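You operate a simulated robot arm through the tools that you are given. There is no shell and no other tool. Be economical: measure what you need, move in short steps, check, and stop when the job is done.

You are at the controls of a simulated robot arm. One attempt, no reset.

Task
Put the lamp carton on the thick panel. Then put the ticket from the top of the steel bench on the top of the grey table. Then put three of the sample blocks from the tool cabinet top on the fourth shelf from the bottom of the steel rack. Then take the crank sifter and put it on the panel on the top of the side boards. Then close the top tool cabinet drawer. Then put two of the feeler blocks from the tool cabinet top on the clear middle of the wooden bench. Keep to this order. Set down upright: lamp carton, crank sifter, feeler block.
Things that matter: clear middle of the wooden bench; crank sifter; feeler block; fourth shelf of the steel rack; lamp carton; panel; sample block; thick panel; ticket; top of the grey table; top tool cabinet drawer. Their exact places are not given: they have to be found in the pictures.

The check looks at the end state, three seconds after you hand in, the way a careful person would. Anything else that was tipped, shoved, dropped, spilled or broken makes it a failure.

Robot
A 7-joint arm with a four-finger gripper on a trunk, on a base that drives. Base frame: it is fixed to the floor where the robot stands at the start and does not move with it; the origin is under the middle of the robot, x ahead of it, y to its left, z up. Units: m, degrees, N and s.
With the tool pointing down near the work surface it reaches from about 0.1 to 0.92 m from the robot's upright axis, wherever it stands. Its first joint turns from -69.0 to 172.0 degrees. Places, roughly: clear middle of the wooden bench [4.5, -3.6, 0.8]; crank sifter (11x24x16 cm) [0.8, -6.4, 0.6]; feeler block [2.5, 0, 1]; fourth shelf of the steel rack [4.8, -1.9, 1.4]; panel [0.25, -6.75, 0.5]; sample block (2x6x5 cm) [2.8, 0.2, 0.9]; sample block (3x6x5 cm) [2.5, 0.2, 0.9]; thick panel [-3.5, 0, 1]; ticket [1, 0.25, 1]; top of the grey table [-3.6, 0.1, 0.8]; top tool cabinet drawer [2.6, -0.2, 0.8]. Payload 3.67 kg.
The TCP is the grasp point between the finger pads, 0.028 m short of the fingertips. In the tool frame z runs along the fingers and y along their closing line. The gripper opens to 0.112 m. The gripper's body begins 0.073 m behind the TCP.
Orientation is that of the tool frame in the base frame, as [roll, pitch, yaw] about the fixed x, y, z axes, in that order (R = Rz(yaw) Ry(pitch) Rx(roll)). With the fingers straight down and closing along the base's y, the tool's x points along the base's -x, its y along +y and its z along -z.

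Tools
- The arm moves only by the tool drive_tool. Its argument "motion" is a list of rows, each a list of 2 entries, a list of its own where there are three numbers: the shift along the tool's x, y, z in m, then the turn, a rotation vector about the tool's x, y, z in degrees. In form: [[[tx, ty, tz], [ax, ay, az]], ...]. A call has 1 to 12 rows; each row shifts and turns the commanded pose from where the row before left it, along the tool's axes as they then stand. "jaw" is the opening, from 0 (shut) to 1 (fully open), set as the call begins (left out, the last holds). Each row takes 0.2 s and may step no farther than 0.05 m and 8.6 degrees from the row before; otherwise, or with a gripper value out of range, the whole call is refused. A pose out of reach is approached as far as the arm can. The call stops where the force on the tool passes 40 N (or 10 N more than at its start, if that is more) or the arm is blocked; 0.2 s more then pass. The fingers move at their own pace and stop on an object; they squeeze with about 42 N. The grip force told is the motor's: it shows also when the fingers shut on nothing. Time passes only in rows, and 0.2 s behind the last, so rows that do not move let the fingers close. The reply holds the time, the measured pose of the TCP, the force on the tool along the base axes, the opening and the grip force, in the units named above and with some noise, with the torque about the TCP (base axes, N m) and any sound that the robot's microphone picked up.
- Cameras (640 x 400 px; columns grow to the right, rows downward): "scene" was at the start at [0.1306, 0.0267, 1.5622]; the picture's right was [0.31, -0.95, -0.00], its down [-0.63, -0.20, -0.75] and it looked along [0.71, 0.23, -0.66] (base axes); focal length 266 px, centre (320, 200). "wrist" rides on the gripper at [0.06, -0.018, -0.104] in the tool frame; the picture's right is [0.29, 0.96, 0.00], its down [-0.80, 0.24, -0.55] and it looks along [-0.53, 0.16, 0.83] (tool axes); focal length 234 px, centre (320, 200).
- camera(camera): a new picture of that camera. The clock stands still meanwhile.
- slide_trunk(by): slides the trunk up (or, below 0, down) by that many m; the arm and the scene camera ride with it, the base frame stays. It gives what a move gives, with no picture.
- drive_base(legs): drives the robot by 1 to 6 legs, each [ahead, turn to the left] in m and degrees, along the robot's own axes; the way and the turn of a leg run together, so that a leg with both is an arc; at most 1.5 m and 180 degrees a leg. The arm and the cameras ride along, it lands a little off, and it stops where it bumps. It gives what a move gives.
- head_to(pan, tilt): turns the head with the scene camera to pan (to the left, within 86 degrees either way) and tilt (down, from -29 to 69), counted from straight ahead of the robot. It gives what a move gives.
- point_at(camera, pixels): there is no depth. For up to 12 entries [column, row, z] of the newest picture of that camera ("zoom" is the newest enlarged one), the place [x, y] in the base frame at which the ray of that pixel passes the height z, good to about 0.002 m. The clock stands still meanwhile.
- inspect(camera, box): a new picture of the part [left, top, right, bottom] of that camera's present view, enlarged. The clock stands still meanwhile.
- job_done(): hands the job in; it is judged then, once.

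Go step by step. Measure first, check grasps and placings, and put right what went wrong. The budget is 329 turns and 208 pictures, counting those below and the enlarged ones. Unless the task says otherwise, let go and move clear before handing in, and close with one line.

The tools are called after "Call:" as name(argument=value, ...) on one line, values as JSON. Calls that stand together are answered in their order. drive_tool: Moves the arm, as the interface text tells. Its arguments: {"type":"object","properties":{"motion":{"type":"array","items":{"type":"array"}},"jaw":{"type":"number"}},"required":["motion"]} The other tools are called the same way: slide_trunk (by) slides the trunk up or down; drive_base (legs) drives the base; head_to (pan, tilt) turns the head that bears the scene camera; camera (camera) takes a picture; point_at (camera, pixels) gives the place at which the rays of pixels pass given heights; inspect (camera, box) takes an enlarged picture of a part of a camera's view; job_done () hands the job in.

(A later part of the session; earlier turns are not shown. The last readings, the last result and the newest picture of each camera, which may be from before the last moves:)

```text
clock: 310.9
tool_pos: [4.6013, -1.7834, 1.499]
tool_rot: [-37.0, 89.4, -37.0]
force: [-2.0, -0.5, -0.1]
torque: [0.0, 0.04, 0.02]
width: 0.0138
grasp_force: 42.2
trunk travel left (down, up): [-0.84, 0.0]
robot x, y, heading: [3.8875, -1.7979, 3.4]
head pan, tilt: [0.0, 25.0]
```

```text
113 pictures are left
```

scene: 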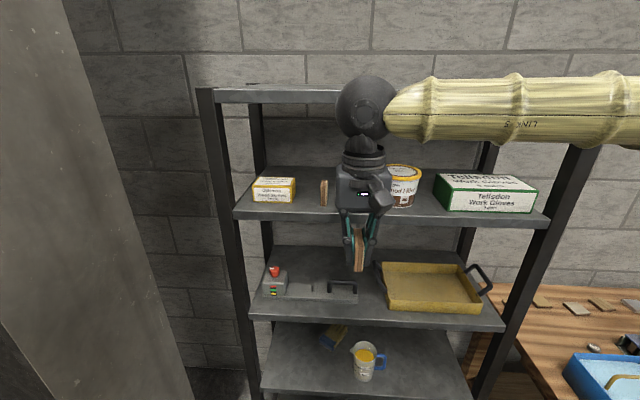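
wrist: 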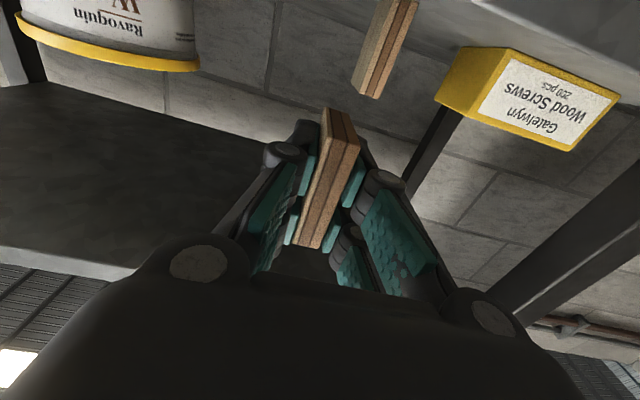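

Now shift right to y=−1.835, lower to 1.465, then go in to x=4.705.

Call:
drive_tool(motion=[[[0.015, -0.026, 0], [0, 0, 0]], [[0.018, -0.026, 0], [0, 0, 0]], [[0, 0, 0.035], [0, 0, 0]], [[0, 0, 0.035], [0, 0, 0]], [[0, 0, 0.034], [0, 0, 0]], [[0, 0, 0], [0, 0, 0]]])

Call:
camera(camera="wrist")

Call:
camera(camera="scene")

```text
clock: 312.3
tool_pos: [4.7055, -1.8354, 1.4644]
tool_rot: [-41.3, 89.5, -41.3]
force: [0.1, 0.0, -0.9]
torque: [-0.01, 0.0, 0.02]
width: 0.014
grasp_force: 41.9
trunk travel left (down, up): [-0.84, 0.0]
robot x, y, heading: [3.8873, -1.7974, 3.4]
head pan, tilt: [0.0, 25.0]
```

```text
112 pictures are left
```

wrist: 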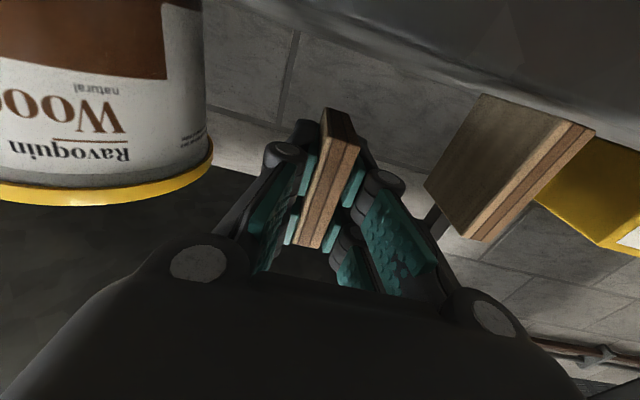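

```text
111 pictures are left
```

scene: 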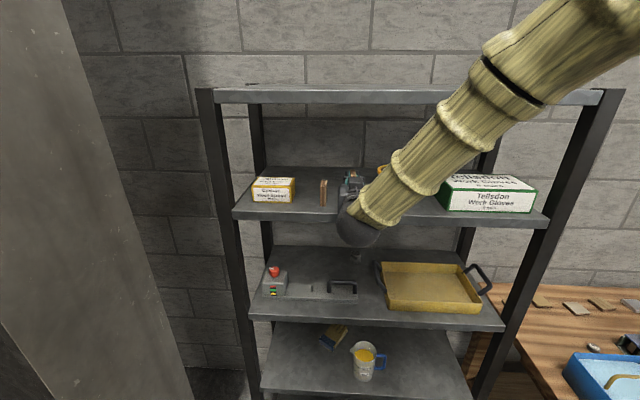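

Good clearance on both sides. Lower to contact.

Call:
drive_tool(motion=[[[0.012, 0, 0], [0, 0, 0]], [[0.01, 0, 0], [0, 0, 0]], [[0.005, 0, 0], [0, 0, 0]], [[0.004, 0, 0], [0, 0, 0]], [[0.003, 0, 0], [0, 0, 0]], [[0.003, 0, 0], [0, 0, 0]], [[0, 0, 0], [0, 0, 0]]])

```text
clock: 313.9
tool_pos: [4.705, -1.8353, 1.4323]
tool_rot: [-20.2, 89.1, -20.2]
force: [10.9, 0.4, 34.8]
torque: [0.03, -0.46, -0.04]
width: 0.0141
grasp_force: 42.1
trunk travel left (down, up): [-0.84, 0.0]
robot x, y, heading: [3.8928, -1.7955, 3.6]
head pan, tilt: [0.0, 25.0]
```

Contact. Ease 2 mm, open partly, and retreat with the base.

Call:
drive_tool(motion=[[[-0.003, 0, 0], [0, 0, 0]], [[0, 0, 0], [0, 0, 0]]])

Call:
drive_tool(motion=[[[0, 0, 0], [0, 0, 0]], [[0, 0, 0], [0, 0, 0]], [[0, 0, -0.03], [0, 0, 0]], [[0, 0, -0.04], [0, 0, 0]]], jaw=0.35)

Call:
drive_base(legs=[[-0.25, 0]])

Call:
camera(camera="wrist")

Call:
camera(camera="scene")

```text
clock: 314.5
tool_pos: [4.7047, -1.8345, 1.4323]
tool_rot: [-39.8, 89.4, -39.9]
force: [7.2, -0.8, 26.6]
torque: [0.02, -0.81, -0.01]
width: 0.0138
grasp_force: 42.1
trunk travel left (down, up): [-0.84, 0.0]
robot x, y, heading: [3.8931, -1.7937, 3.5]
head pan, tilt: [0.0, 25.0]
```

```text
clock: 315.5
tool_pos: [4.632, -1.8315, 1.4307]
tool_rot: [-40.1, 89.5, -40.3]
force: [-1.1, -0.3, 0.0]
torque: [0.02, 0.05, 0.0]
width: 0.0392
grasp_force: 0.0
trunk travel left (down, up): [-0.84, 0.0]
robot x, y, heading: [3.8854, -1.7963, 3.4]
head pan, tilt: [0.0, 25.0]
```

```text
clock: 317.3
tool_pos: [4.3807, -1.847, 1.4291]
tool_rot: [-43.5, 89.5, -43.6]
force: [0.4, -0.3, -0.5]
torque: [-0.01, -0.03, -0.05]
width: 0.0391
grasp_force: 0.1
trunk travel left (down, up): [-0.84, 0.0]
robot x, y, heading: [3.6337, -1.8133, 3.7]
head pan, tilt: [0.0, 25.0]
```

```text
110 pictures are left
```

wrist: 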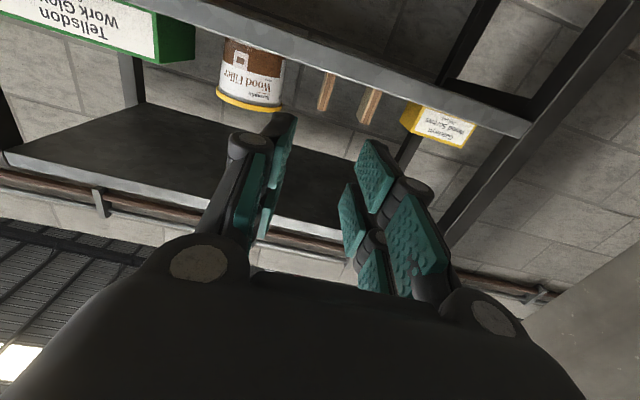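

```text
109 pictures are left
```

scene: 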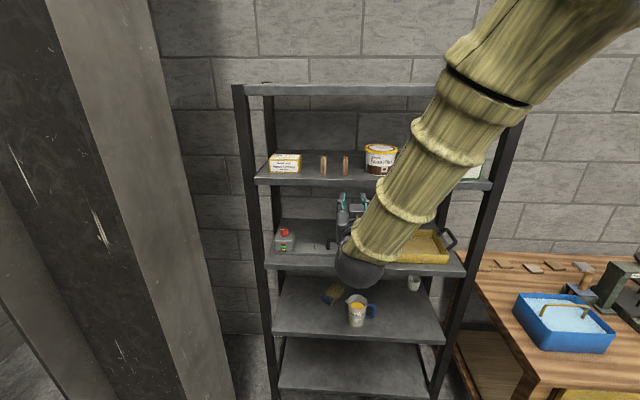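

Both blocks stand on the fourth shelf. Pitch down, go forward a little from the dolly, retract and return for the third.

Call:
drive_tool(motion=[[[0, 0, 0], [0, 8.2, 0]], [[0, 0, 0], [0, 8.2, 0]], [[0, 0, 0], [0, 8.2, 0]], [[0, 0, 0], [0, 8.2, 0]], [[0, 0, 0], [0, 8.2, 0]], [[0, 0, 0], [0, 8.2, 0]], [[0, 0, 0], [0, 8.2, 0]], [[0, 0, 0], [0, 8.2, 0]], [[0, 0, 0], [0, 8.2, 0]], [[0, 0, 0], [0, 8.2, 0]], [[0, 0, 0], [0, 7.5, 0]]])

Call:
drive_tool(motion=[[[0.042, 0, 0], [0, 0, 0]], [[0.042, 0, 0], [0, 0, 0]], [[0.042, 0, 0], [0, 0, 0]], [[0.042, 0, 0], [0, 0, 0]], [[0.042, 0, 0], [0, 0, 0]], [[0.042, 0, 0], [0, 0, 0]], [[0.042, 0, 0], [0, 0, 0]], [[0.03, 0, 0], [0, 0, 0]]])

Call:
slide_trunk(by=-0.14)

Call:
drive_base(legs=[[0.12, 0], [0, 86], [0.62, 0], [0, 72], [1.13, 0], [0, -70]])

```text
clock: 319.7
tool_pos: [4.3833, -1.8474, 1.4273]
tool_rot: [-179.4, 0.5, -179.9]
force: [0.7, 0.1, -0.6]
torque: [-0.02, 0.04, -0.01]
width: 0.039
grasp_force: 0.1
trunk travel left (down, up): [-0.84, 0.0]
robot x, y, heading: [3.6345, -1.8154, 3.6]
head pan, tilt: [0.0, 25.0]
```

```text
clock: 321.5
tool_pos: [4.0565, -1.848, 1.4263]
tool_rot: [-179.6, 0.9, -179.8]
force: [-0.1, -0.4, -0.9]
torque: [-0.01, -0.01, 0.01]
width: 0.0391
grasp_force: 0.0
trunk travel left (down, up): [-0.84, 0.0]
robot x, y, heading: [3.635, -1.8162, 3.7]
head pan, tilt: [0.0, 25.0]
```

```text
clock: 323.2
tool_pos: [4.056, -1.8467, 1.2853]
tool_rot: [-179.8, 0.8, -179.8]
force: [0.7, 0.4, 0.1]
torque: [-0.01, 0.01, 0.0]
width: 0.0391
grasp_force: 0.1
trunk travel left (down, up): [-0.7, 0.14]
robot x, y, heading: [3.6377, -1.8095, 3.7]
head pan, tilt: [0.0, 25.0]
```

```text
clock: 342.7
tool_pos: [2.7117, -0.4459, 1.2849]
tool_rot: [-179.7, 0.8, -89.7]
force: [0.1, -0.6, -0.1]
torque: [-0.01, 0.0, 0.0]
width: 0.0391
grasp_force: 0.0
trunk travel left (down, up): [-0.7, 0.14]
robot x, y, heading: [2.6791, -0.8708, 93.5]
head pan, tilt: [0.0, 25.0]
```

At (2.679,−0.871). Approach to about y=−0.66 for the far-right block.

Call:
drive_base(legs=[[0, -8], [0.2, 0], [0, 4.5]])

Call:
head_to(pan=0, tilt=50)

Call:
camera(camera="scene")

```text
clock: 345.4
tool_pos: [2.7518, -0.2506, 1.2852]
tool_rot: [-179.6, 0.7, -93.1]
force: [0.6, 0.9, 0.2]
torque: [-0.04, -0.01, -0.02]
width: 0.0392
grasp_force: 0.0
trunk travel left (down, up): [-0.7, 0.14]
robot x, y, heading: [2.6934, -0.6732, 90.3]
head pan, tilt: [0.0, 25.0]
```

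```text
clock: 346.3
tool_pos: [2.7515, -0.2524, 1.2838]
tool_rot: [-179.7, 0.8, -93.3]
force: [-0.7, -0.6, -0.3]
torque: [-0.04, 0.03, 0.01]
width: 0.0392
grasp_force: 0.0
trunk travel left (down, up): [-0.7, 0.14]
robot x, y, heading: [2.694, -0.6732, 90.0]
head pan, tilt: [0.0, 50.0]
```

```text
108 pictures are left
```

scene: 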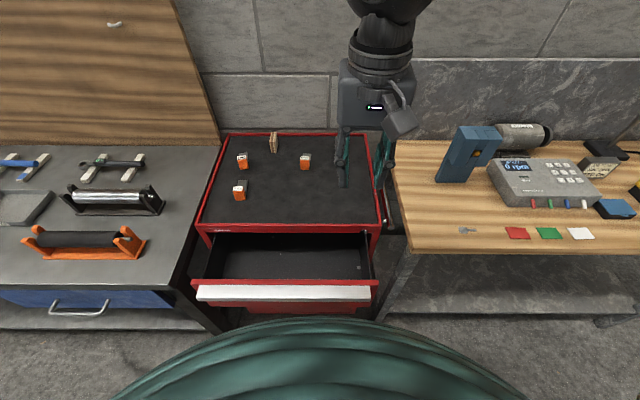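

Call:
drive_tool(motion=[[[0, 0, 0], [0, 0, -3.3]], [[-0.0438, 0, 0], [0, 0, 0]], [[-0.0438, 0, 0], [0, 0, 0]], [[-0.0438, 0, 0], [0, 0, 0]], [[-0.0438, 0, 0], [0, 0, 0]], [[-0.0438, 0, 0], [0, 0, 0]], [[-0.0438, 0, 0], [0, 0, 0]], [[-0.0438, 0, 0], [0, 0, 0]], [[-0.0438, 0, 0.03], [0, 0, 0]], [[0, 0, 0.04], [0, 0, 0]], [[0, 0, 0.04], [0, 0, 0]]], jaw=0.7)

Call:
camera(camera="wrist")

```text
refused: row 9 steps farther than a row can; nothing moved
```

```text
107 pictures are left
```

wrist: 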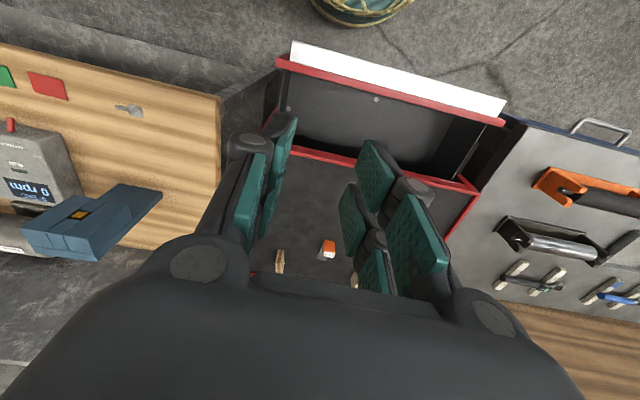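

Call:
drive_tool(motion=[[[0, 0, 0], [0, 0, -3.3]], [[-0.0438, 0, 0], [0, 0, 0]], [[-0.0438, 0, 0], [0, 0, 0]], [[-0.0438, 0, 0], [0, 0, 0]], [[-0.0438, 0, 0], [0, 0, 0]], [[-0.0438, 0, 0], [0, 0, 0]], [[-0.0438, 0, 0], [0, 0, 0]], [[-0.0438, 0, 0], [0, 0, 0]], [[-0.0438, 0, 0], [0, 0, 0]], [[0, 0, 0.04], [0, 0, 0]], [[0, 0, 0.04], [0, 0, 0]], [[0, 0, 0.03], [0, 0, 0]]], jaw=0.7)

Call:
camera(camera="wrist")

```text
clock: 348.9
tool_pos: [2.7517, 0.1014, 1.1783]
tool_rot: [-179.6, 0.8, -90.0]
force: [0.4, -0.3, -0.3]
torque: [-0.02, -0.01, 0.02]
width: 0.0781
grasp_force: 0.0
trunk travel left (down, up): [-0.7, 0.14]
robot x, y, heading: [2.6934, -0.6751, 90.3]
head pan, tilt: [0.0, 50.0]
```

```text
106 pictures are left
```

wrist: 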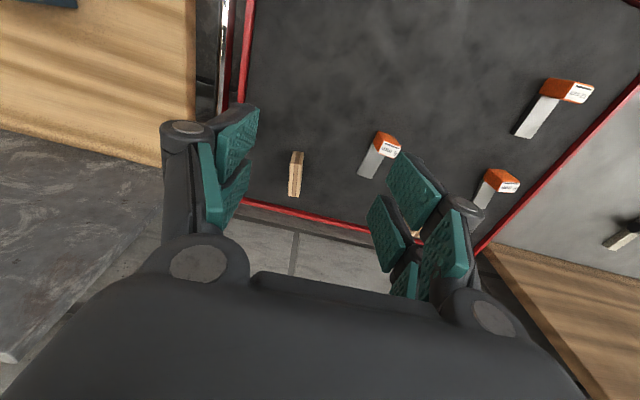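

Call:
inspect(camera="wrist", box=[260, 120, 360, 210])

```text
4.44 times, centred on (310, 165) of wrist
```

zoom: 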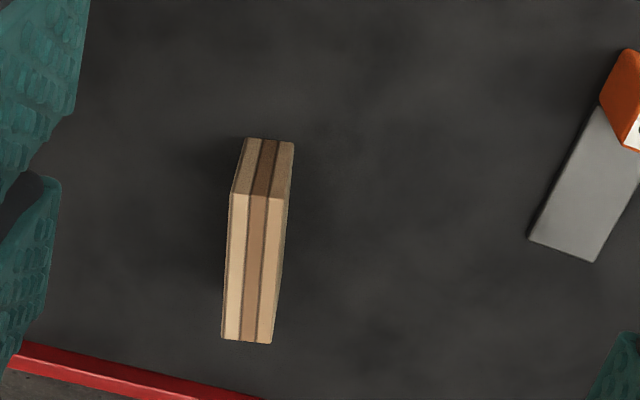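

Call:
point_at(camera="zoom", pixels=[[230, 193, 0.953], [282, 198, 0.953], [272, 343, 0.953], [222, 338, 0.953]])

```text
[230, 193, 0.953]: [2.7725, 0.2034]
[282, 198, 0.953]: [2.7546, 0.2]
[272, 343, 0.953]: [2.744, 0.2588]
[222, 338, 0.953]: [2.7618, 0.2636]
```

B: centre (2.758,0.2315), turned 10°. Move over it.

Call:
drive_tool(motion=[[[-0.0433, -0.002, 0], [0, 0, 0]], [[-0.0433, -0.002, 0], [0, 0, 0]], [[-0.0433, -0.002, 0], [0, 0, 0]], [[0, 0, 0], [0, 0, -5]], [[0, 0, 0], [0, 0, -5]], [[0, 0, 0.04], [0, 0, 0]], [[0, 0, 0.04], [0, 0, 0]], [[0, 0, 0.04], [0, 0, 0]]])

Call:
camera(camera="wrist")

```text
clock: 350.7
tool_pos: [2.7597, 0.233, 1.0604]
tool_rot: [-179.6, 0.7, -80.0]
force: [0.0, -0.2, -0.4]
torque: [0.01, -0.01, 0.03]
width: 0.0784
grasp_force: 0.1
trunk travel left (down, up): [-0.7, 0.14]
robot x, y, heading: [2.6936, -0.6704, 90.3]
head pan, tilt: [0.0, 50.0]
```

```text
104 pictures are left
```

wrist: 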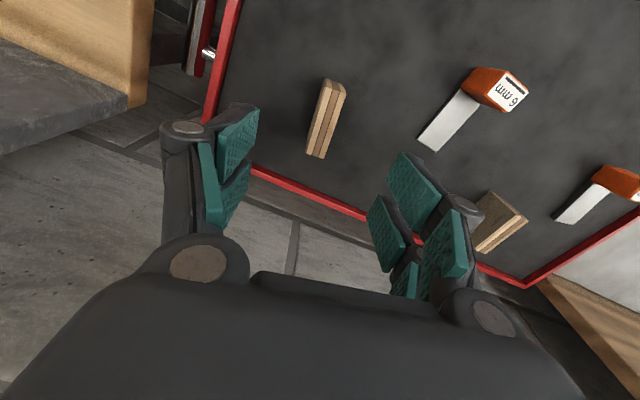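

In reach. Descend and close, lift.

Call:
drive_tool(motion=[[[0, 0, 0.039], [0, 0, 0]], [[0, 0, 0.039], [0, 0, 0]], [[0, 0, 0.039], [0, 0, 0]], [[0, 0, 0], [0, 0, 0]]])

Call:
drive_tool(motion=[[[0, 0, 0], [0, 0, 0]], [[0, 0, 0], [0, 0, 0]], [[0, 0, 0], [0, 0, 0]], [[0, 0, -0.03], [0, 0, 0]], [[0, 0, -0.045], [0, 0, 0]], [[0, 0, -0.045], [0, 0, 0]], [[0, 0, -0.045], [0, 0, 0]], [[0, 0, -0.045], [0, 0, 0]], [[0, 0, -0.045], [0, 0, 0]]], jaw=0)

Call:
camera(camera="wrist")

```text
clock: 351.7
tool_pos: [2.7595, 0.2327, 0.9449]
tool_rot: [-179.5, 0.8, -79.9]
force: [0.7, 0.1, -0.2]
torque: [-0.02, 0.0, 0.0]
width: 0.0782
grasp_force: 0.0
trunk travel left (down, up): [-0.7, 0.14]
robot x, y, heading: [2.6918, -0.673, 90.2]
head pan, tilt: [0.0, 50.0]
```

```text
clock: 353.7
tool_pos: [2.7575, 0.2283, 1.2002]
tool_rot: [-179.5, 0.8, -79.9]
force: [0.0, -0.4, -0.6]
torque: [0.03, -0.01, -0.01]
width: 0.0181
grasp_force: 42.3
trunk travel left (down, up): [-0.7, 0.14]
robot x, y, heading: [2.6921, -0.6754, 90.4]
head pan, tilt: [0.0, 50.0]
```

```text
103 pictures are left
```

wrist: 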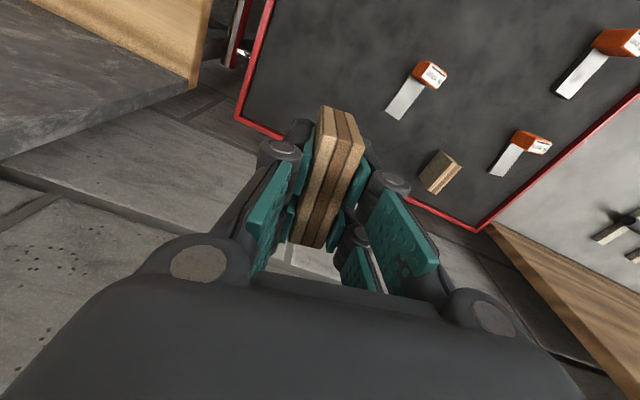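

Third block held. Retract and drive to the rack.

Call:
drive_tool(motion=[[[0.0408, 0.0083, 0], [0, 0, 5]], [[0.0408, 0.0083, 0], [0, 0, 5]], [[0.0408, 0.0083, 0], [0, 0, 0]], [[0.0408, 0.0083, 0], [0, 0, 0]], [[0.0408, 0.0083, 0], [0, 0, 0]], [[0.0408, 0.0083, 0], [0, 0, 0]], [[0.0408, 0.0083, 0], [0, 0, 0]], [[0.0408, 0.0083, 0], [0, 0, 0]], [[0.0408, 0.0083, 0], [0, 0, 0]], [[0.0408, 0.0083, 0], [0, 0, 0]], [[0.0408, 0.0083, 0], [0, 0, 0]], [[0.0408, 0.0083, 0], [0, 0, 0]]])

Call:
drive_base(legs=[[-0.15, 0], [0, -110.5], [1.07, 0], [0, -58], [0.667, 0], [0, 76]])

Call:
slide_trunk(by=0.14)

Call:
head_to(pan=0, tilt=25)

Call:
drive_tool(motion=[[[0, 0.045, 0], [0, 0, 0]], [[0, 0.045, 0], [0, 0, 0]], [[0, 0.045, 0], [0, 0, 0]]])

Call:
camera(camera="scene")

```text
clock: 356.3
tool_pos: [2.6696, -0.2603, 1.1924]
tool_rot: [-179.8, 0.9, -90.0]
force: [0.9, -0.9, 0.0]
torque: [0.04, -0.01, 0.04]
width: 0.0181
grasp_force: 41.9
trunk travel left (down, up): [-0.7, 0.14]
robot x, y, heading: [2.6898, -0.6704, 90.5]
head pan, tilt: [0.0, 50.0]
```

```text
clock: 376.5
tool_pos: [4.2272, -1.8224, 1.1923]
tool_rot: [-179.6, 0.9, 177.6]
force: [-0.1, 0.0, 0.5]
torque: [0.0, -0.02, -0.03]
width: 0.0183
grasp_force: 41.9
trunk travel left (down, up): [-0.7, 0.14]
robot x, y, heading: [3.8175, -1.8317, -2.3]
head pan, tilt: [0.0, 50.0]
```

```text
clock: 378.1
tool_pos: [4.2279, -1.823, 1.332]
tool_rot: [-179.6, 0.8, 177.5]
force: [-1.1, 0.0, 0.2]
torque: [0.03, -0.01, -0.01]
width: 0.0183
grasp_force: 41.7
trunk travel left (down, up): [-0.84, 0.0]
robot x, y, heading: [3.8159, -1.8308, -2.2]
head pan, tilt: [0.0, 50.0]
```

```text
clock: 379.0
tool_pos: [4.2276, -1.8233, 1.3319]
tool_rot: [-179.6, 0.8, 177.6]
force: [0.6, 0.6, 0.1]
torque: [0.03, 0.01, 0.0]
width: 0.0183
grasp_force: 41.8
trunk travel left (down, up): [-0.84, 0.0]
robot x, y, heading: [3.8171, -1.8249, -2.2]
head pan, tilt: [0.0, 25.0]
```

```text
clock: 379.8
tool_pos: [4.2342, -1.6872, 1.331]
tool_rot: [-179.6, 0.5, 177.5]
force: [0.4, -0.8, 0.2]
torque: [-0.05, 0.01, 0.03]
width: 0.0185
grasp_force: 41.9
trunk travel left (down, up): [-0.84, 0.0]
robot x, y, heading: [3.8179, -1.8274, -2.5]
head pan, tilt: [0.0, 25.0]
```

```text
102 pictures are left
```

scene: 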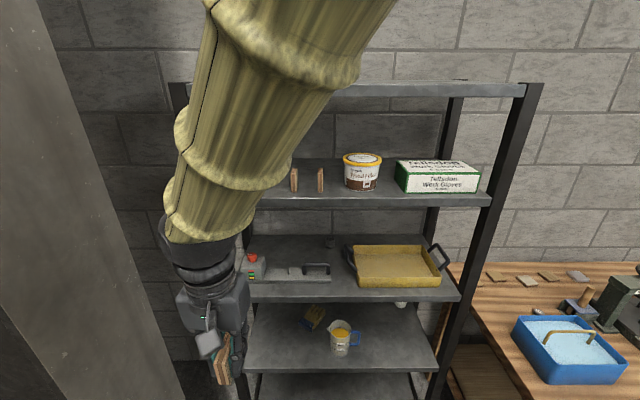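

Measuring free spots on shelf 4.

Call:
inspect(camera="scene", box=[250, 130, 490, 230])

Call:
point_at(camera="scene", pixels=[[294, 191, 1.395], [320, 193, 1.395], [344, 185, 1.395], [362, 190, 1.395], [378, 186, 1.395], [404, 192, 1.395], [478, 191, 1.395], [340, 200, 1.395], [400, 195, 1.395]])

```text
2.67 times, centred on (370, 180) of scene
```

zoom: 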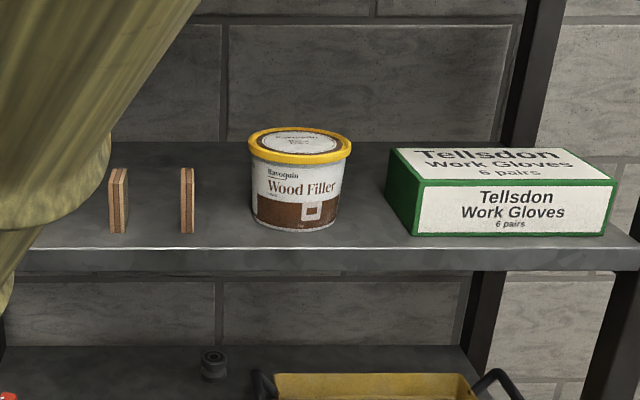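

```text
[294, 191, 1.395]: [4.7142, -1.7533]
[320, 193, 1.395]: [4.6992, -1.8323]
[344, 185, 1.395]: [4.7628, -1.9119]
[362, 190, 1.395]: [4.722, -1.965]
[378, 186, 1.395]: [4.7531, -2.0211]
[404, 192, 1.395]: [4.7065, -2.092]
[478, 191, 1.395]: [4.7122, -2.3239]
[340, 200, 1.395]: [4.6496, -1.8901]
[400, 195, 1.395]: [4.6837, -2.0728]
```

The gap between the screws box (−1.66) and block 1 (−1.747) suits: y=−1.706. Move to (4.50,−1.706,1.47), then pitch.

Call:
drive_tool(motion=[[[-0.0381, -0.001, -0.0199], [0, 0, 0]], [[-0.0381, -0.001, -0.0199], [0, 0, 0]], [[-0.0381, -0.001, -0.0199], [0, 0, 0]], [[-0.0381, -0.001, -0.0199], [0, 0, 0]], [[-0.0381, -0.001, -0.0199], [0, 0, 0]], [[-0.0381, -0.001, -0.0199], [0, 0, 0]], [[-0.0381, -0.001, -0.0199], [0, 0, 0]], [[0, 0, 0], [0, 0, -2.4]]])

Call:
drive_tool(motion=[[[0, 0, 0], [0, -8.2, 0]], [[0, 0, 0], [0, -8.2, 0]], [[0, 0, 0], [0, -8.2, 0]], [[0, 0, 0], [0, -8.2, 0]], [[0, 0, 0], [0, -8.2, 0]], [[0, 0, 0], [0, -8.2, 0]], [[0, 0, 0], [0, -8.2, 0]], [[0, 0, 0], [0, -8.2, 0]], [[0, 0, 0], [0, -8.2, 0]], [[0, 0, 0], [0, -8.2, 0]], [[0, 0, 0], [0, -7.5, 0]]])

Call:
camera(camera="wrist")

```text
clock: 381.6
tool_pos: [4.4977, -1.7065, 1.4769]
tool_rot: [-179.5, 0.8, -180.0]
force: [-0.3, -0.6, 0.3]
torque: [0.02, -0.04, 0.0]
width: 0.0181
grasp_force: 42.1
trunk travel left (down, up): [-0.84, 0.0]
robot x, y, heading: [3.8185, -1.8266, -2.2]
head pan, tilt: [0.0, 25.0]
```

```text
clock: 384.0
tool_pos: [4.4995, -1.7028, 1.4754]
tool_rot: [-50.5, 89.3, -50.4]
force: [1.2, 0.2, -0.9]
torque: [0.02, -0.03, -0.01]
width: 0.018
grasp_force: 42.8
trunk travel left (down, up): [-0.84, 0.0]
robot x, y, heading: [3.8169, -1.8336, -2.1]
head pan, tilt: [0.0, 25.0]
```

```text
100 pictures are left
```

wrist: 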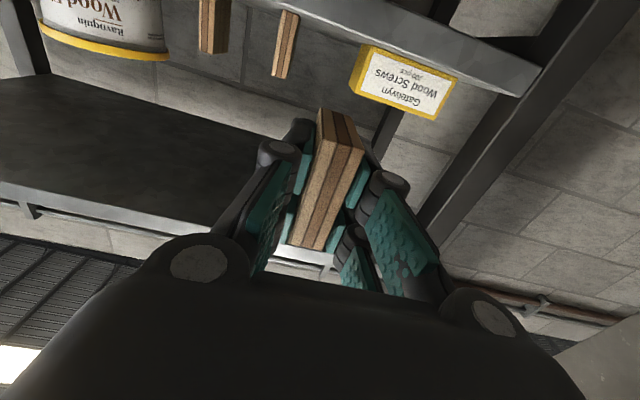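

Move in to x≈4.64 and check alignment with the gap.

Call:
drive_tool(motion=[[[0.005, -0.003, 0.035], [0, 0, 0]], [[0, 0, 0.035], [0, 0, 0]], [[0, 0, 0.035], [0, 0, 0]], [[0, 0, 0.035], [0, 0, 0]], [[0, 0, 0], [0, 0, 0]]])

Call:
camera(camera="wrist")

Call:
inspect(camera="scene", box=[200, 120, 360, 220])

```text
clock: 385.2
tool_pos: [4.6354, -1.7069, 1.4738]
tool_rot: [-47.8, 89.5, -47.8]
force: [-0.9, 0.4, 0.0]
torque: [-0.02, 0.04, 0.02]
width: 0.018
grasp_force: 41.9
trunk travel left (down, up): [-0.84, 0.0]
robot x, y, heading: [3.8129, -1.827, -2.4]
head pan, tilt: [0.0, 25.0]
```

```text
99 pictures are left
```

wrist: 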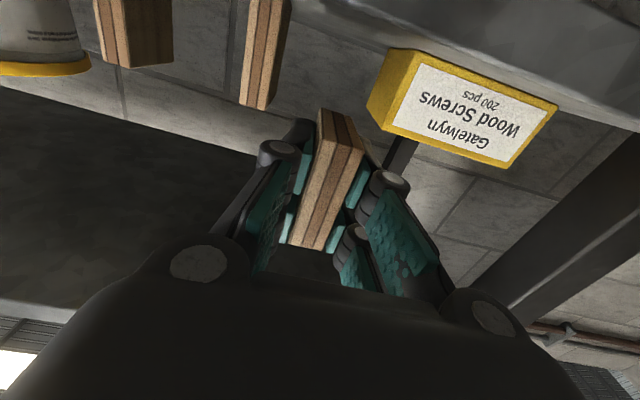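

```text
4.00 times, centred on (280, 170) of scene
```

zoom: 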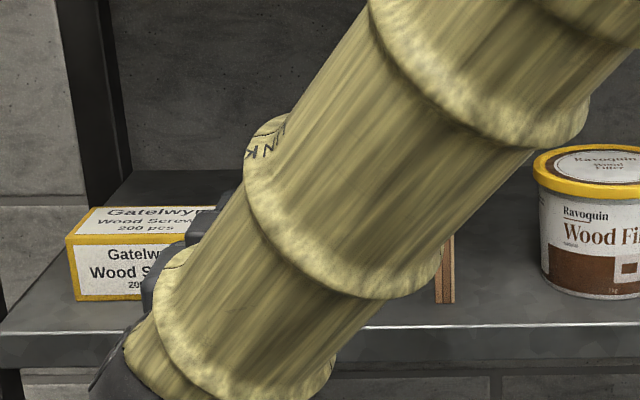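

Call:
point_at(camera="wrist", pixels=[[381, 130, 1.45], [381, 130, 1.46], [262, 108, 1.45], [262, 108, 1.46], [333, 150, 1.5]])

```text
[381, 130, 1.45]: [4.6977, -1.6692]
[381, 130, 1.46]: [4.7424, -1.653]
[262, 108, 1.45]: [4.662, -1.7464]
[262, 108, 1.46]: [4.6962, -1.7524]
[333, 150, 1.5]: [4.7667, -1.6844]
```

Gap −1.667…−1.745; TCP at −1.707 is centred. Go in and lower to contact.

Call:
drive_tool(motion=[[[0, 0, 0.035], [0, 0, 0]], [[0, 0, 0.033], [0, 0, 0]], [[0.012, 0, 0], [0, 0, 0]], [[0.012, 0, 0], [0, 0, 0]], [[0.01, 0, 0], [0, 0, 0]], [[0.004, 0, 0], [0, 0, 0]], [[0, 0, 0], [0, 0, 0]]])

Call:
camera(camera="wrist")

```text
clock: 386.8
tool_pos: [4.7054, -1.7088, 1.4335]
tool_rot: [-57.3, 89.5, -57.2]
force: [-0.6, 0.4, -0.3]
torque: [0.04, -0.01, -0.01]
width: 0.0179
grasp_force: 42.0
trunk travel left (down, up): [-0.84, 0.0]
robot x, y, heading: [3.8167, -1.8335, -2.2]
head pan, tilt: [0.0, 25.0]
```

```text
97 pictures are left
```

wrist: 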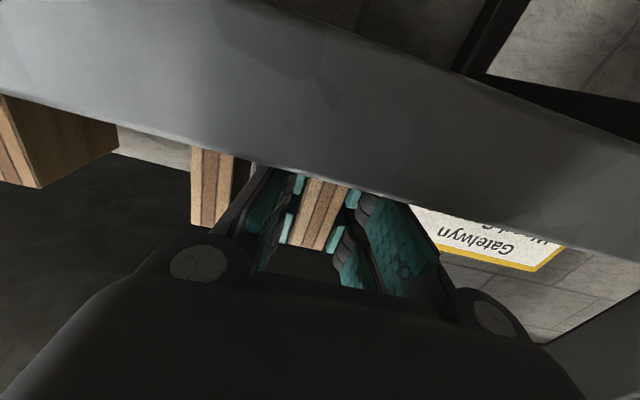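

Call:
drive_tool(motion=[[[0.003, 0, 0], [0, 0, 0]], [[0.003, 0, 0], [0, 0, 0]], [[0.002, 0, 0], [0, 0, 0]], [[0, 0, 0], [0, 0, 0]]])

```text
clock: 387.8
tool_pos: [4.7039, -1.7083, 1.4288]
tool_rot: [-29.0, 89.3, -29.0]
force: [10.7, 2.9, 35.9]
torque: [0.15, -0.9, 0.08]
width: 0.0185
grasp_force: 42.0
trunk travel left (down, up): [-0.84, 0.0]
robot x, y, heading: [3.8201, -1.8276, -2.6]
head pan, tilt: [0.0, 25.0]
```

Contact. Ease, open slightly, withdraw with the arm.

Call:
drive_tool(motion=[[[-0.003, 0, 0], [0, 0, 0]], [[0, 0, 0], [0, 0, 0]]])

Call:
drive_tool(motion=[[[0, 0, 0], [0, 0, 0]], [[0, 0, 0], [0, 0, 0]], [[0, 0, -0.03], [0, 0, 0]], [[0, 0, -0.04], [0, 0, 0]], [[0, 0, -0.04], [0, 0, 0]], [[0, 0, -0.04], [0, 0, 0]], [[0, 0, -0.04], [0, 0, 0]]], jaw=0.31)

Call:
camera(camera="wrist")

```text
clock: 388.4
tool_pos: [4.7032, -1.7093, 1.4298]
tool_rot: [-49.6, 89.4, -49.6]
force: [6.3, 2.5, 25.9]
torque: [0.17, -1.02, 0.05]
width: 0.0181
grasp_force: 41.3
trunk travel left (down, up): [-0.84, 0.0]
robot x, y, heading: [3.8173, -1.8282, -2.2]
head pan, tilt: [0.0, 25.0]
```

```text
clock: 390.0
tool_pos: [4.5142, -1.7079, 1.4264]
tool_rot: [-54.1, 89.5, -54.1]
force: [-1.1, 0.4, -0.5]
torque: [-0.01, 0.02, -0.01]
width: 0.0348
grasp_force: 0.0
trunk travel left (down, up): [-0.84, 0.0]
robot x, y, heading: [3.8148, -1.8274, -2.5]
head pan, tilt: [0.0, 25.0]
```

```text
96 pictures are left
```

wrist: 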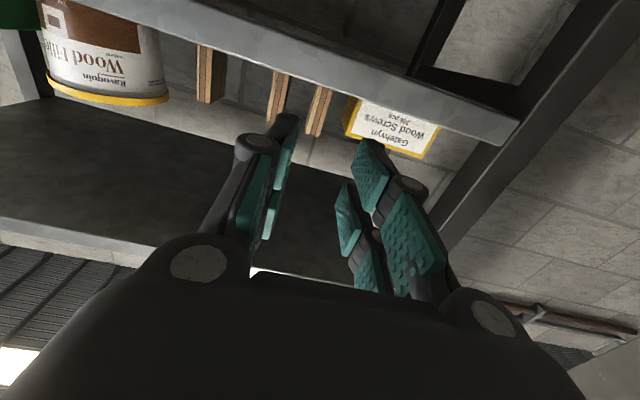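

Three blocks stand on the fourth shelf. Pitch down, retract, and look toward the south for the crank sifter.

Call:
drive_tool(motion=[[[0, 0, 0], [0, 8.2, 0]], [[0, 0, 0], [0, 8.2, 0]], [[0, 0, 0], [0, 8.2, 0]], [[0, 0, 0], [0, 8.2, 0]], [[0, 0, 0], [0, 8.2, 0]], [[0, 0, 0], [0, 8.2, 0]], [[0, 0, 0], [0, 8.2, 0]], [[0, 0, 0], [0, 8.2, 0]], [[0, 0, 0], [0, 8.2, 0]], [[0, 0, 0], [0, 8.2, 0]], [[0, 0, 0], [0, 7.5, 0]]])

Call:
drive_tool(motion=[[[0.04, -0.01, 0], [0, 0, 0]], [[0.04, -0.01, 0], [0, 0, 0]], [[0.04, -0.01, 0], [0, 0, 0]], [[0.04, -0.01, 0], [0, 0, 0]], [[0.04, -0.01, 0], [0, 0, 0]], [[0.04, -0.01, 0], [0, 0, 0]], [[0.035, -0.01, 0], [0, 0, 0]]])

Call:
head_to(pan=-80, tilt=20)

Call:
camera(camera="scene")

```text
clock: 392.4
tool_pos: [4.5179, -1.7083, 1.4261]
tool_rot: [-179.5, 0.6, 180.0]
force: [-0.6, -1.0, 0.9]
torque: [-0.01, 0.03, 0.0]
width: 0.0344
grasp_force: 0.1
trunk travel left (down, up): [-0.84, 0.0]
robot x, y, heading: [3.8151, -1.8295, -2.6]
head pan, tilt: [0.0, 25.0]
```

```text
clock: 394.0
tool_pos: [4.2378, -1.7798, 1.4264]
tool_rot: [-179.5, 0.8, 180.0]
force: [0.4, 0.1, 0.9]
torque: [0.0, -0.03, 0.0]
width: 0.0349
grasp_force: 0.0
trunk travel left (down, up): [-0.84, 0.0]
robot x, y, heading: [3.8164, -1.8306, -2.0]
head pan, tilt: [0.0, 25.0]
```

```text
clock: 395.6
tool_pos: [4.2405, -1.7799, 1.4249]
tool_rot: [-179.6, 0.8, -180.0]
force: [0.2, 0.1, -0.6]
torque: [0.01, 0.03, -0.01]
width: 0.0347
grasp_force: 0.0
trunk travel left (down, up): [-0.84, 0.0]
robot x, y, heading: [3.8155, -1.826, -2.3]
head pan, tilt: [-80.0, 20.0]
```

```text
95 pictures are left
```

scene: 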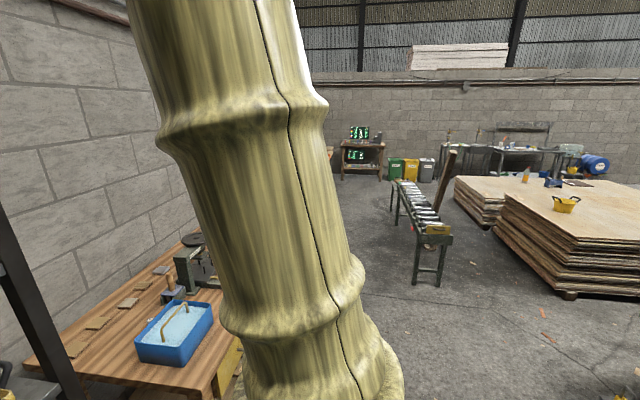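

Open floor to the south between bench and roller conveyor. Measuring obstacles.

Call:
point_at(camera="scene", pixels=[[415, 285, 0], [445, 285, 0], [390, 212, 0], [570, 298, 0], [487, 228, 0], [215, 395, 0.75], [380, 180, 0]])

Call:
slide_trunk(by=-0.14)

Call:
drive_base(legs=[[0, -91]])

Call:
head_to(pan=-35, tilt=25)

Call:
camera(camera="scene")

```text
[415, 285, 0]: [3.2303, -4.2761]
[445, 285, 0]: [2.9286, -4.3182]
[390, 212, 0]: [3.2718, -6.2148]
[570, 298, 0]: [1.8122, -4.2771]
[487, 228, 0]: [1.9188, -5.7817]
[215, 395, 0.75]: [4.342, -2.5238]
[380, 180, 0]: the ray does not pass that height
```

```text
clock: 397.2
tool_pos: [4.2405, -1.7795, 1.2836]
tool_rot: [-179.6, 0.8, -179.9]
force: [0.5, 0.4, -0.8]
torque: [0.0, 0.04, -0.01]
width: 0.0348
grasp_force: 0.1
trunk travel left (down, up): [-0.7, 0.14]
robot x, y, heading: [3.8177, -1.8257, -2.2]
head pan, tilt: [-80.0, 20.0]
```

```text
clock: 401.5
tool_pos: [3.86, -2.2532, 1.2832]
tool_rot: [-179.6, 0.8, 89.4]
force: [0.2, -0.8, -0.7]
torque: [0.0, -0.05, -0.04]
width: 0.0347
grasp_force: 0.0
trunk travel left (down, up): [-0.7, 0.14]
robot x, y, heading: [3.8097, -1.8263, -92.5]
head pan, tilt: [-80.0, 20.0]
```

```text
clock: 402.6
tool_pos: [3.8611, -2.2529, 1.2837]
tool_rot: [-179.7, 0.8, 89.4]
force: [-0.5, -0.6, 1.3]
torque: [0.0, -0.01, 0.02]
width: 0.0345
grasp_force: 0.1
trunk travel left (down, up): [-0.7, 0.14]
robot x, y, heading: [3.8166, -1.8258, -92.8]
head pan, tilt: [-35.0, 25.0]
```

```text
94 pictures are left
```

scene: 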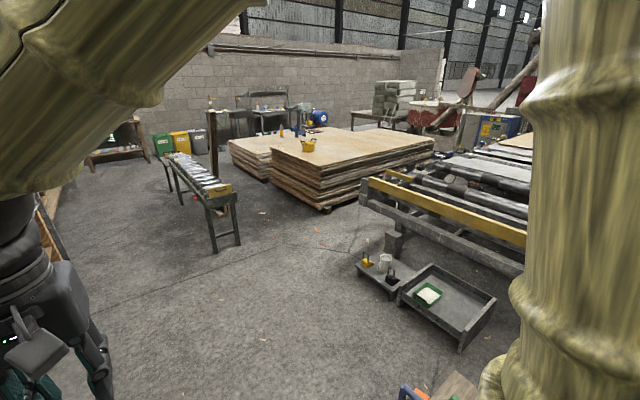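

Measuring the small items on the floor near the conveyor end and the stacks.

Call:
point_at(camera="scene", pixels=[[358, 272, 0.1], [392, 300, 0.1], [460, 350, 0.1], [398, 296, 0.1], [325, 208, 0], [215, 253, 0], [240, 243, 0], [308, 152, 0.6], [230, 150, 0.5], [362, 205, 0.5]])

Call:
inspect(camera="scene", box=[190, 80, 450, 220])

```text
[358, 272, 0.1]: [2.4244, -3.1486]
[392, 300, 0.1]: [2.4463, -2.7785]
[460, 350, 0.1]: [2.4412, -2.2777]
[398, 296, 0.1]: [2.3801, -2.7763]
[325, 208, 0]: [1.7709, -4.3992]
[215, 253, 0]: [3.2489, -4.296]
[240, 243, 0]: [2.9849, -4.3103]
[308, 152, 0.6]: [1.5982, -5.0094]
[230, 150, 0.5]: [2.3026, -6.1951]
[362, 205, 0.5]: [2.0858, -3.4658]
```

```text
2.46 times, centred on (320, 150) of scene
```

zoom: 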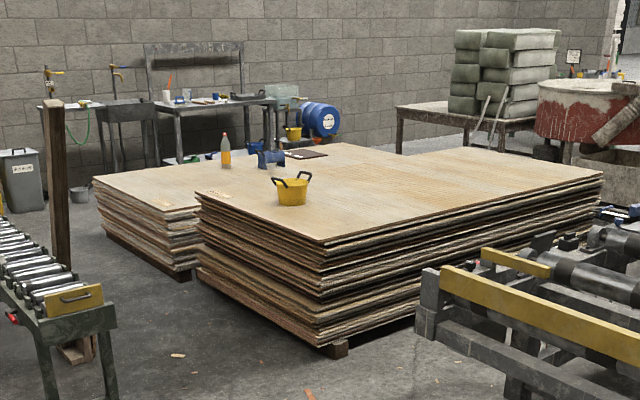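

The sifter appears to be the blue object on the side stack at zoom (268,157). Drive south then around to (2.4,−4.05).

Call:
drive_base(legs=[[1.4, 0], [0, -56], [1.45, 0], [0, 30]])

Call:
head_to(pan=0, tilt=25)

Call:
camera(camera="scene")

```text
clock: 420.3
tool_pos: [2.3661, -4.3617, 1.2831]
tool_rot: [-179.6, 0.8, 63.1]
force: [0.0, -0.3, 0.4]
torque: [-0.02, 0.02, 0.0]
width: 0.0346
grasp_force: 0.0
trunk travel left (down, up): [-0.7, 0.14]
robot x, y, heading: [2.5153, -3.9612, -118.9]
head pan, tilt: [-35.0, 25.0]
```

```text
clock: 421.3
tool_pos: [2.366, -4.3622, 1.2832]
tool_rot: [-179.6, 0.7, 63.1]
force: [-0.3, -0.1, 0.4]
torque: [0.01, -0.01, 0.0]
width: 0.0347
grasp_force: 0.0
trunk travel left (down, up): [-0.7, 0.14]
robot x, y, heading: [2.5158, -3.9595, -118.9]
head pan, tilt: [0.0, 25.0]
```

```text
92 pictures are left
```

scene: 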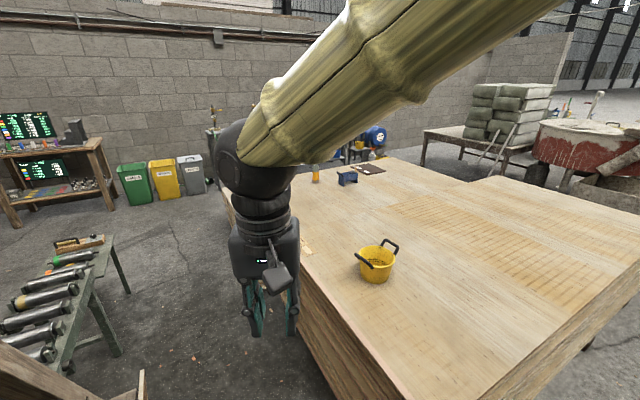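

The blue sifter is at (347,178), with the dark panel at (368,170). Locating those and the wooden post lower left.

Call:
point_at(camera="scene", pixels=[[347, 185, 0.48], [357, 173, 0.48], [385, 173, 0.48], [372, 165, 0.48], [316, 182, 0.48], [142, 390, 0], [120, 395, 0.1], [230, 200, 0.45], [295, 235, 0.45]])

Call:
inspect(camera="scene", box=[290, 120, 450, 220])

Call:
head_to(pan=30, tilt=50)

Call:
camera(camera="scene")

```text
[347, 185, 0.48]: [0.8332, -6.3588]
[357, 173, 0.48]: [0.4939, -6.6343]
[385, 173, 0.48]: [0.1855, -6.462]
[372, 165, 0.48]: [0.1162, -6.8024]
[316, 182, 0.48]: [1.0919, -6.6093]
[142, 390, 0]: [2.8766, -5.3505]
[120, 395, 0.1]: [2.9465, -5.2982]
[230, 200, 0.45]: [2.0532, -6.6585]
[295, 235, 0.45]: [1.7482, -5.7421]
```

```text
4.00 times, centred on (370, 170) of scene
```

zoom: 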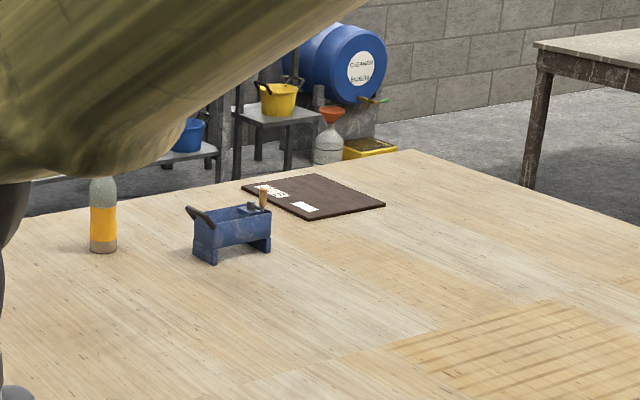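

```text
clock: 422.2
tool_pos: [2.3661, -4.3617, 1.2836]
tool_rot: [-179.5, 0.8, 63.2]
force: [0.1, -0.3, 1.6]
torque: [-0.04, -0.02, -0.01]
width: 0.0347
grasp_force: 0.0
trunk travel left (down, up): [-0.7, 0.14]
robot x, y, heading: [2.5178, -3.9596, -119.4]
head pan, tilt: [30.0, 50.0]
```

```text
90 pictures are left
```

scene: 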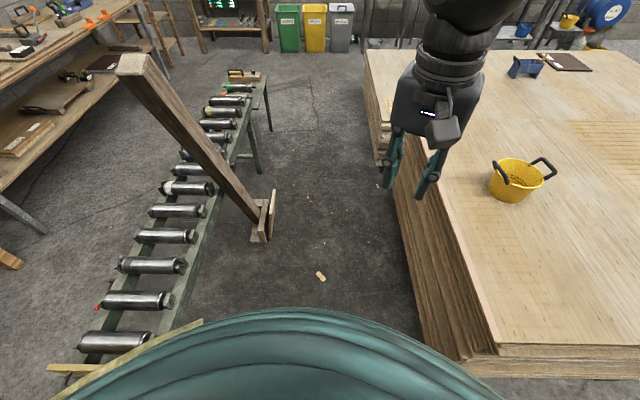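

Measuring the corridor between post foot (270,235) and the stack.

Call:
point_at(camera="scene", pixels=[[275, 195, 0], [268, 240, 0], [253, 242, 0], [378, 165, 0], [365, 60, 0.45], [378, 150, 0.45], [490, 345, 0.6], [395, 205, 0.6], [265, 130, 0]])

```text
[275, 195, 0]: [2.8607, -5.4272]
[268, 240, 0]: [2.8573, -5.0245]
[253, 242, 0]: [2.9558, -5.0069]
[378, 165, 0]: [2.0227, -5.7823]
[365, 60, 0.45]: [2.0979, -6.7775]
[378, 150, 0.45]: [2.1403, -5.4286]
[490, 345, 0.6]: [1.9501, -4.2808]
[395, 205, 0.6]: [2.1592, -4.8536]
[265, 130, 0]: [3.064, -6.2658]
```

The gap beside the post is too tight (~0.76 m). I'll go around the east side of the roller conveyor; drive back to (3.75,−3.35) and look south.

Call:
drive_base(legs=[[0, -26], [-1.4, 0], [0, 55]])

Call:
head_to(pan=8, tilt=30)

Call:
camera(camera="scene")

```text
clock: 433.0
tool_pos: [3.7336, -3.5535, 1.284]
tool_rot: [-179.6, 0.8, 95.2]
force: [0.0, 0.2, 0.6]
torque: [0.01, 0.03, 0.0]
width: 0.035
grasp_force: 0.0
trunk travel left (down, up): [-0.7, 0.14]
robot x, y, heading: [3.6471, -3.1328, -87.2]
head pan, tilt: [30.0, 50.0]
```

```text
clock: 433.9
tool_pos: [3.7325, -3.5534, 1.283]
tool_rot: [-179.7, 0.8, 95.2]
force: [-1.2, -0.5, 0.2]
torque: [-0.01, -0.02, -0.02]
width: 0.0348
grasp_force: 0.0
trunk travel left (down, up): [-0.7, 0.14]
robot x, y, heading: [3.6449, -3.1334, -87.3]
head pan, tilt: [8.0, 30.0]
```

```text
89 pictures are left
```

scene: 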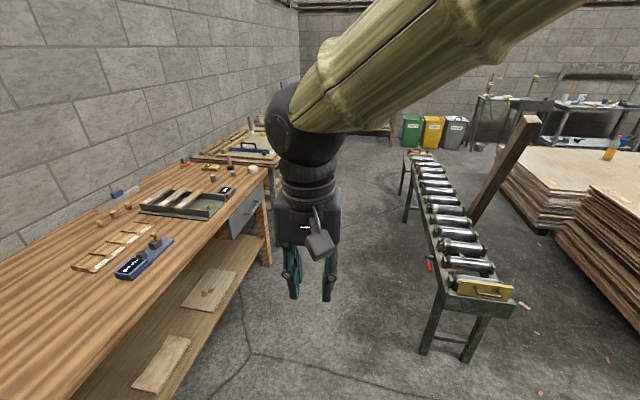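

Call:
point_at(camera="scene", pixels=[[268, 265, 0], [420, 355, 0], [405, 222, 0], [235, 197, 0.75], [170, 395, 0.75], [500, 150, 0.45], [545, 232, 0], [385, 145, 0], [405, 148, 0], [470, 145, 0], [60, 350, 0.75], [612, 158, 0.5]])

Call:
inspect(camera="scene", box=[0, 150, 280, 350])

```text
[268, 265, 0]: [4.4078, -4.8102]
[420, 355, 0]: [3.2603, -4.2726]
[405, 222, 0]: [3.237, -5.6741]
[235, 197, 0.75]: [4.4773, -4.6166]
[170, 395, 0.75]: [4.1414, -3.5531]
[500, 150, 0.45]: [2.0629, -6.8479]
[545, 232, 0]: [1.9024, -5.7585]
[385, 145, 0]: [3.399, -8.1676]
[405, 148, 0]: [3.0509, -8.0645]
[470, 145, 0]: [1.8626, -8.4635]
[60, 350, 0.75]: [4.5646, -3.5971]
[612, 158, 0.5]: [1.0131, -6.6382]
```

```text
2.00 times, centred on (140, 250) of scene
```

zoom: 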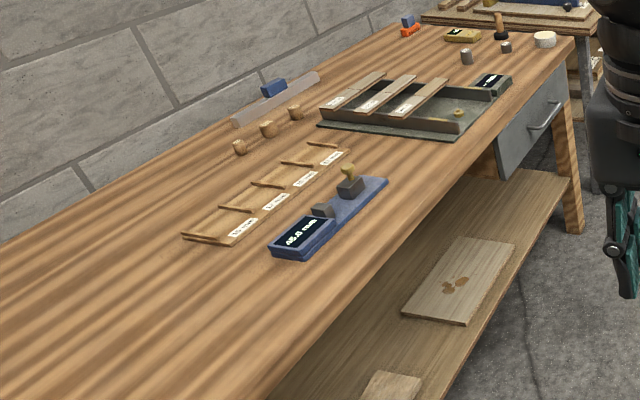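

Corridor centre ≈3.75. Drive south 3.4 m.

Call:
drive_base(legs=[[1.4, 0], [1.3, 0]])

Call:
head_to(pan=-20, tilt=30)

Call:
camera(camera="scene")

```text
clock: 447.2
tool_pos: [3.9428, -6.2878, 1.284]
tool_rot: [-179.5, 0.8, 96.9]
force: [-0.1, -0.5, -0.2]
torque: [0.03, 0.03, -0.01]
width: 0.0346
grasp_force: 0.1
trunk travel left (down, up): [-0.7, 0.14]
robot x, y, heading: [3.8426, -5.8717, -85.2]
head pan, tilt: [8.0, 30.0]
```

```text
clock: 448.1
tool_pos: [3.9422, -6.2868, 1.2834]
tool_rot: [-179.7, 0.8, 96.9]
force: [-0.5, 0.3, -0.4]
torque: [0.0, -0.02, -0.01]
width: 0.0348
grasp_force: 0.1
trunk travel left (down, up): [-0.7, 0.14]
robot x, y, heading: [3.8459, -5.8698, -85.5]
head pan, tilt: [-20.0, 30.0]
```

```text
87 pictures are left
```

scene: 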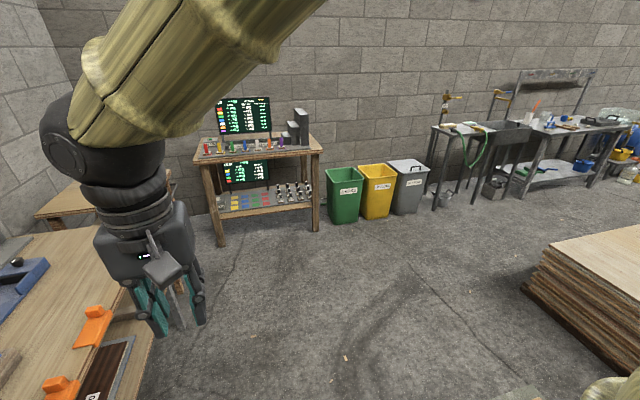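

Open floor ahead. Drive round the roller's end toward the stack's south side.

Call:
drive_base(legs=[[0, -18], [0.9, 0], [0, -50], [1.2, 0]])

Call:
head_to(pan=-25, tilt=30)

Call:
camera(camera="scene")

```text
clock: 461.8
tool_pos: [2.2099, -7.5362, 1.2839]
tool_rot: [-179.6, 0.9, 29.2]
force: [0.4, 0.4, -0.4]
torque: [-0.03, 0.0, 0.0]
width: 0.0349
grasp_force: 0.1
trunk travel left (down, up): [-0.7, 0.14]
robot x, y, heading: [2.5606, -7.289, -152.8]
head pan, tilt: [-20.0, 30.0]
```

```text
clock: 462.5
tool_pos: [2.2095, -7.5364, 1.2838]
tool_rot: [-179.6, 0.7, 29.2]
force: [0.0, 0.4, 0.6]
torque: [-0.01, 0.01, -0.01]
width: 0.035
grasp_force: 0.1
trunk travel left (down, up): [-0.7, 0.14]
robot x, y, heading: [2.5601, -7.2883, -153.0]
head pan, tilt: [-25.0, 30.0]
```

```text
86 pictures are left
```

scene: 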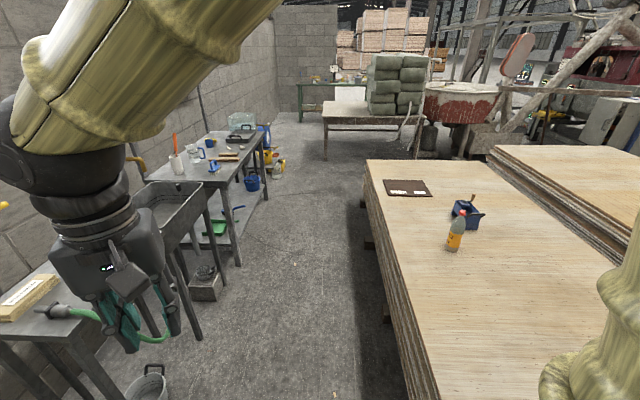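

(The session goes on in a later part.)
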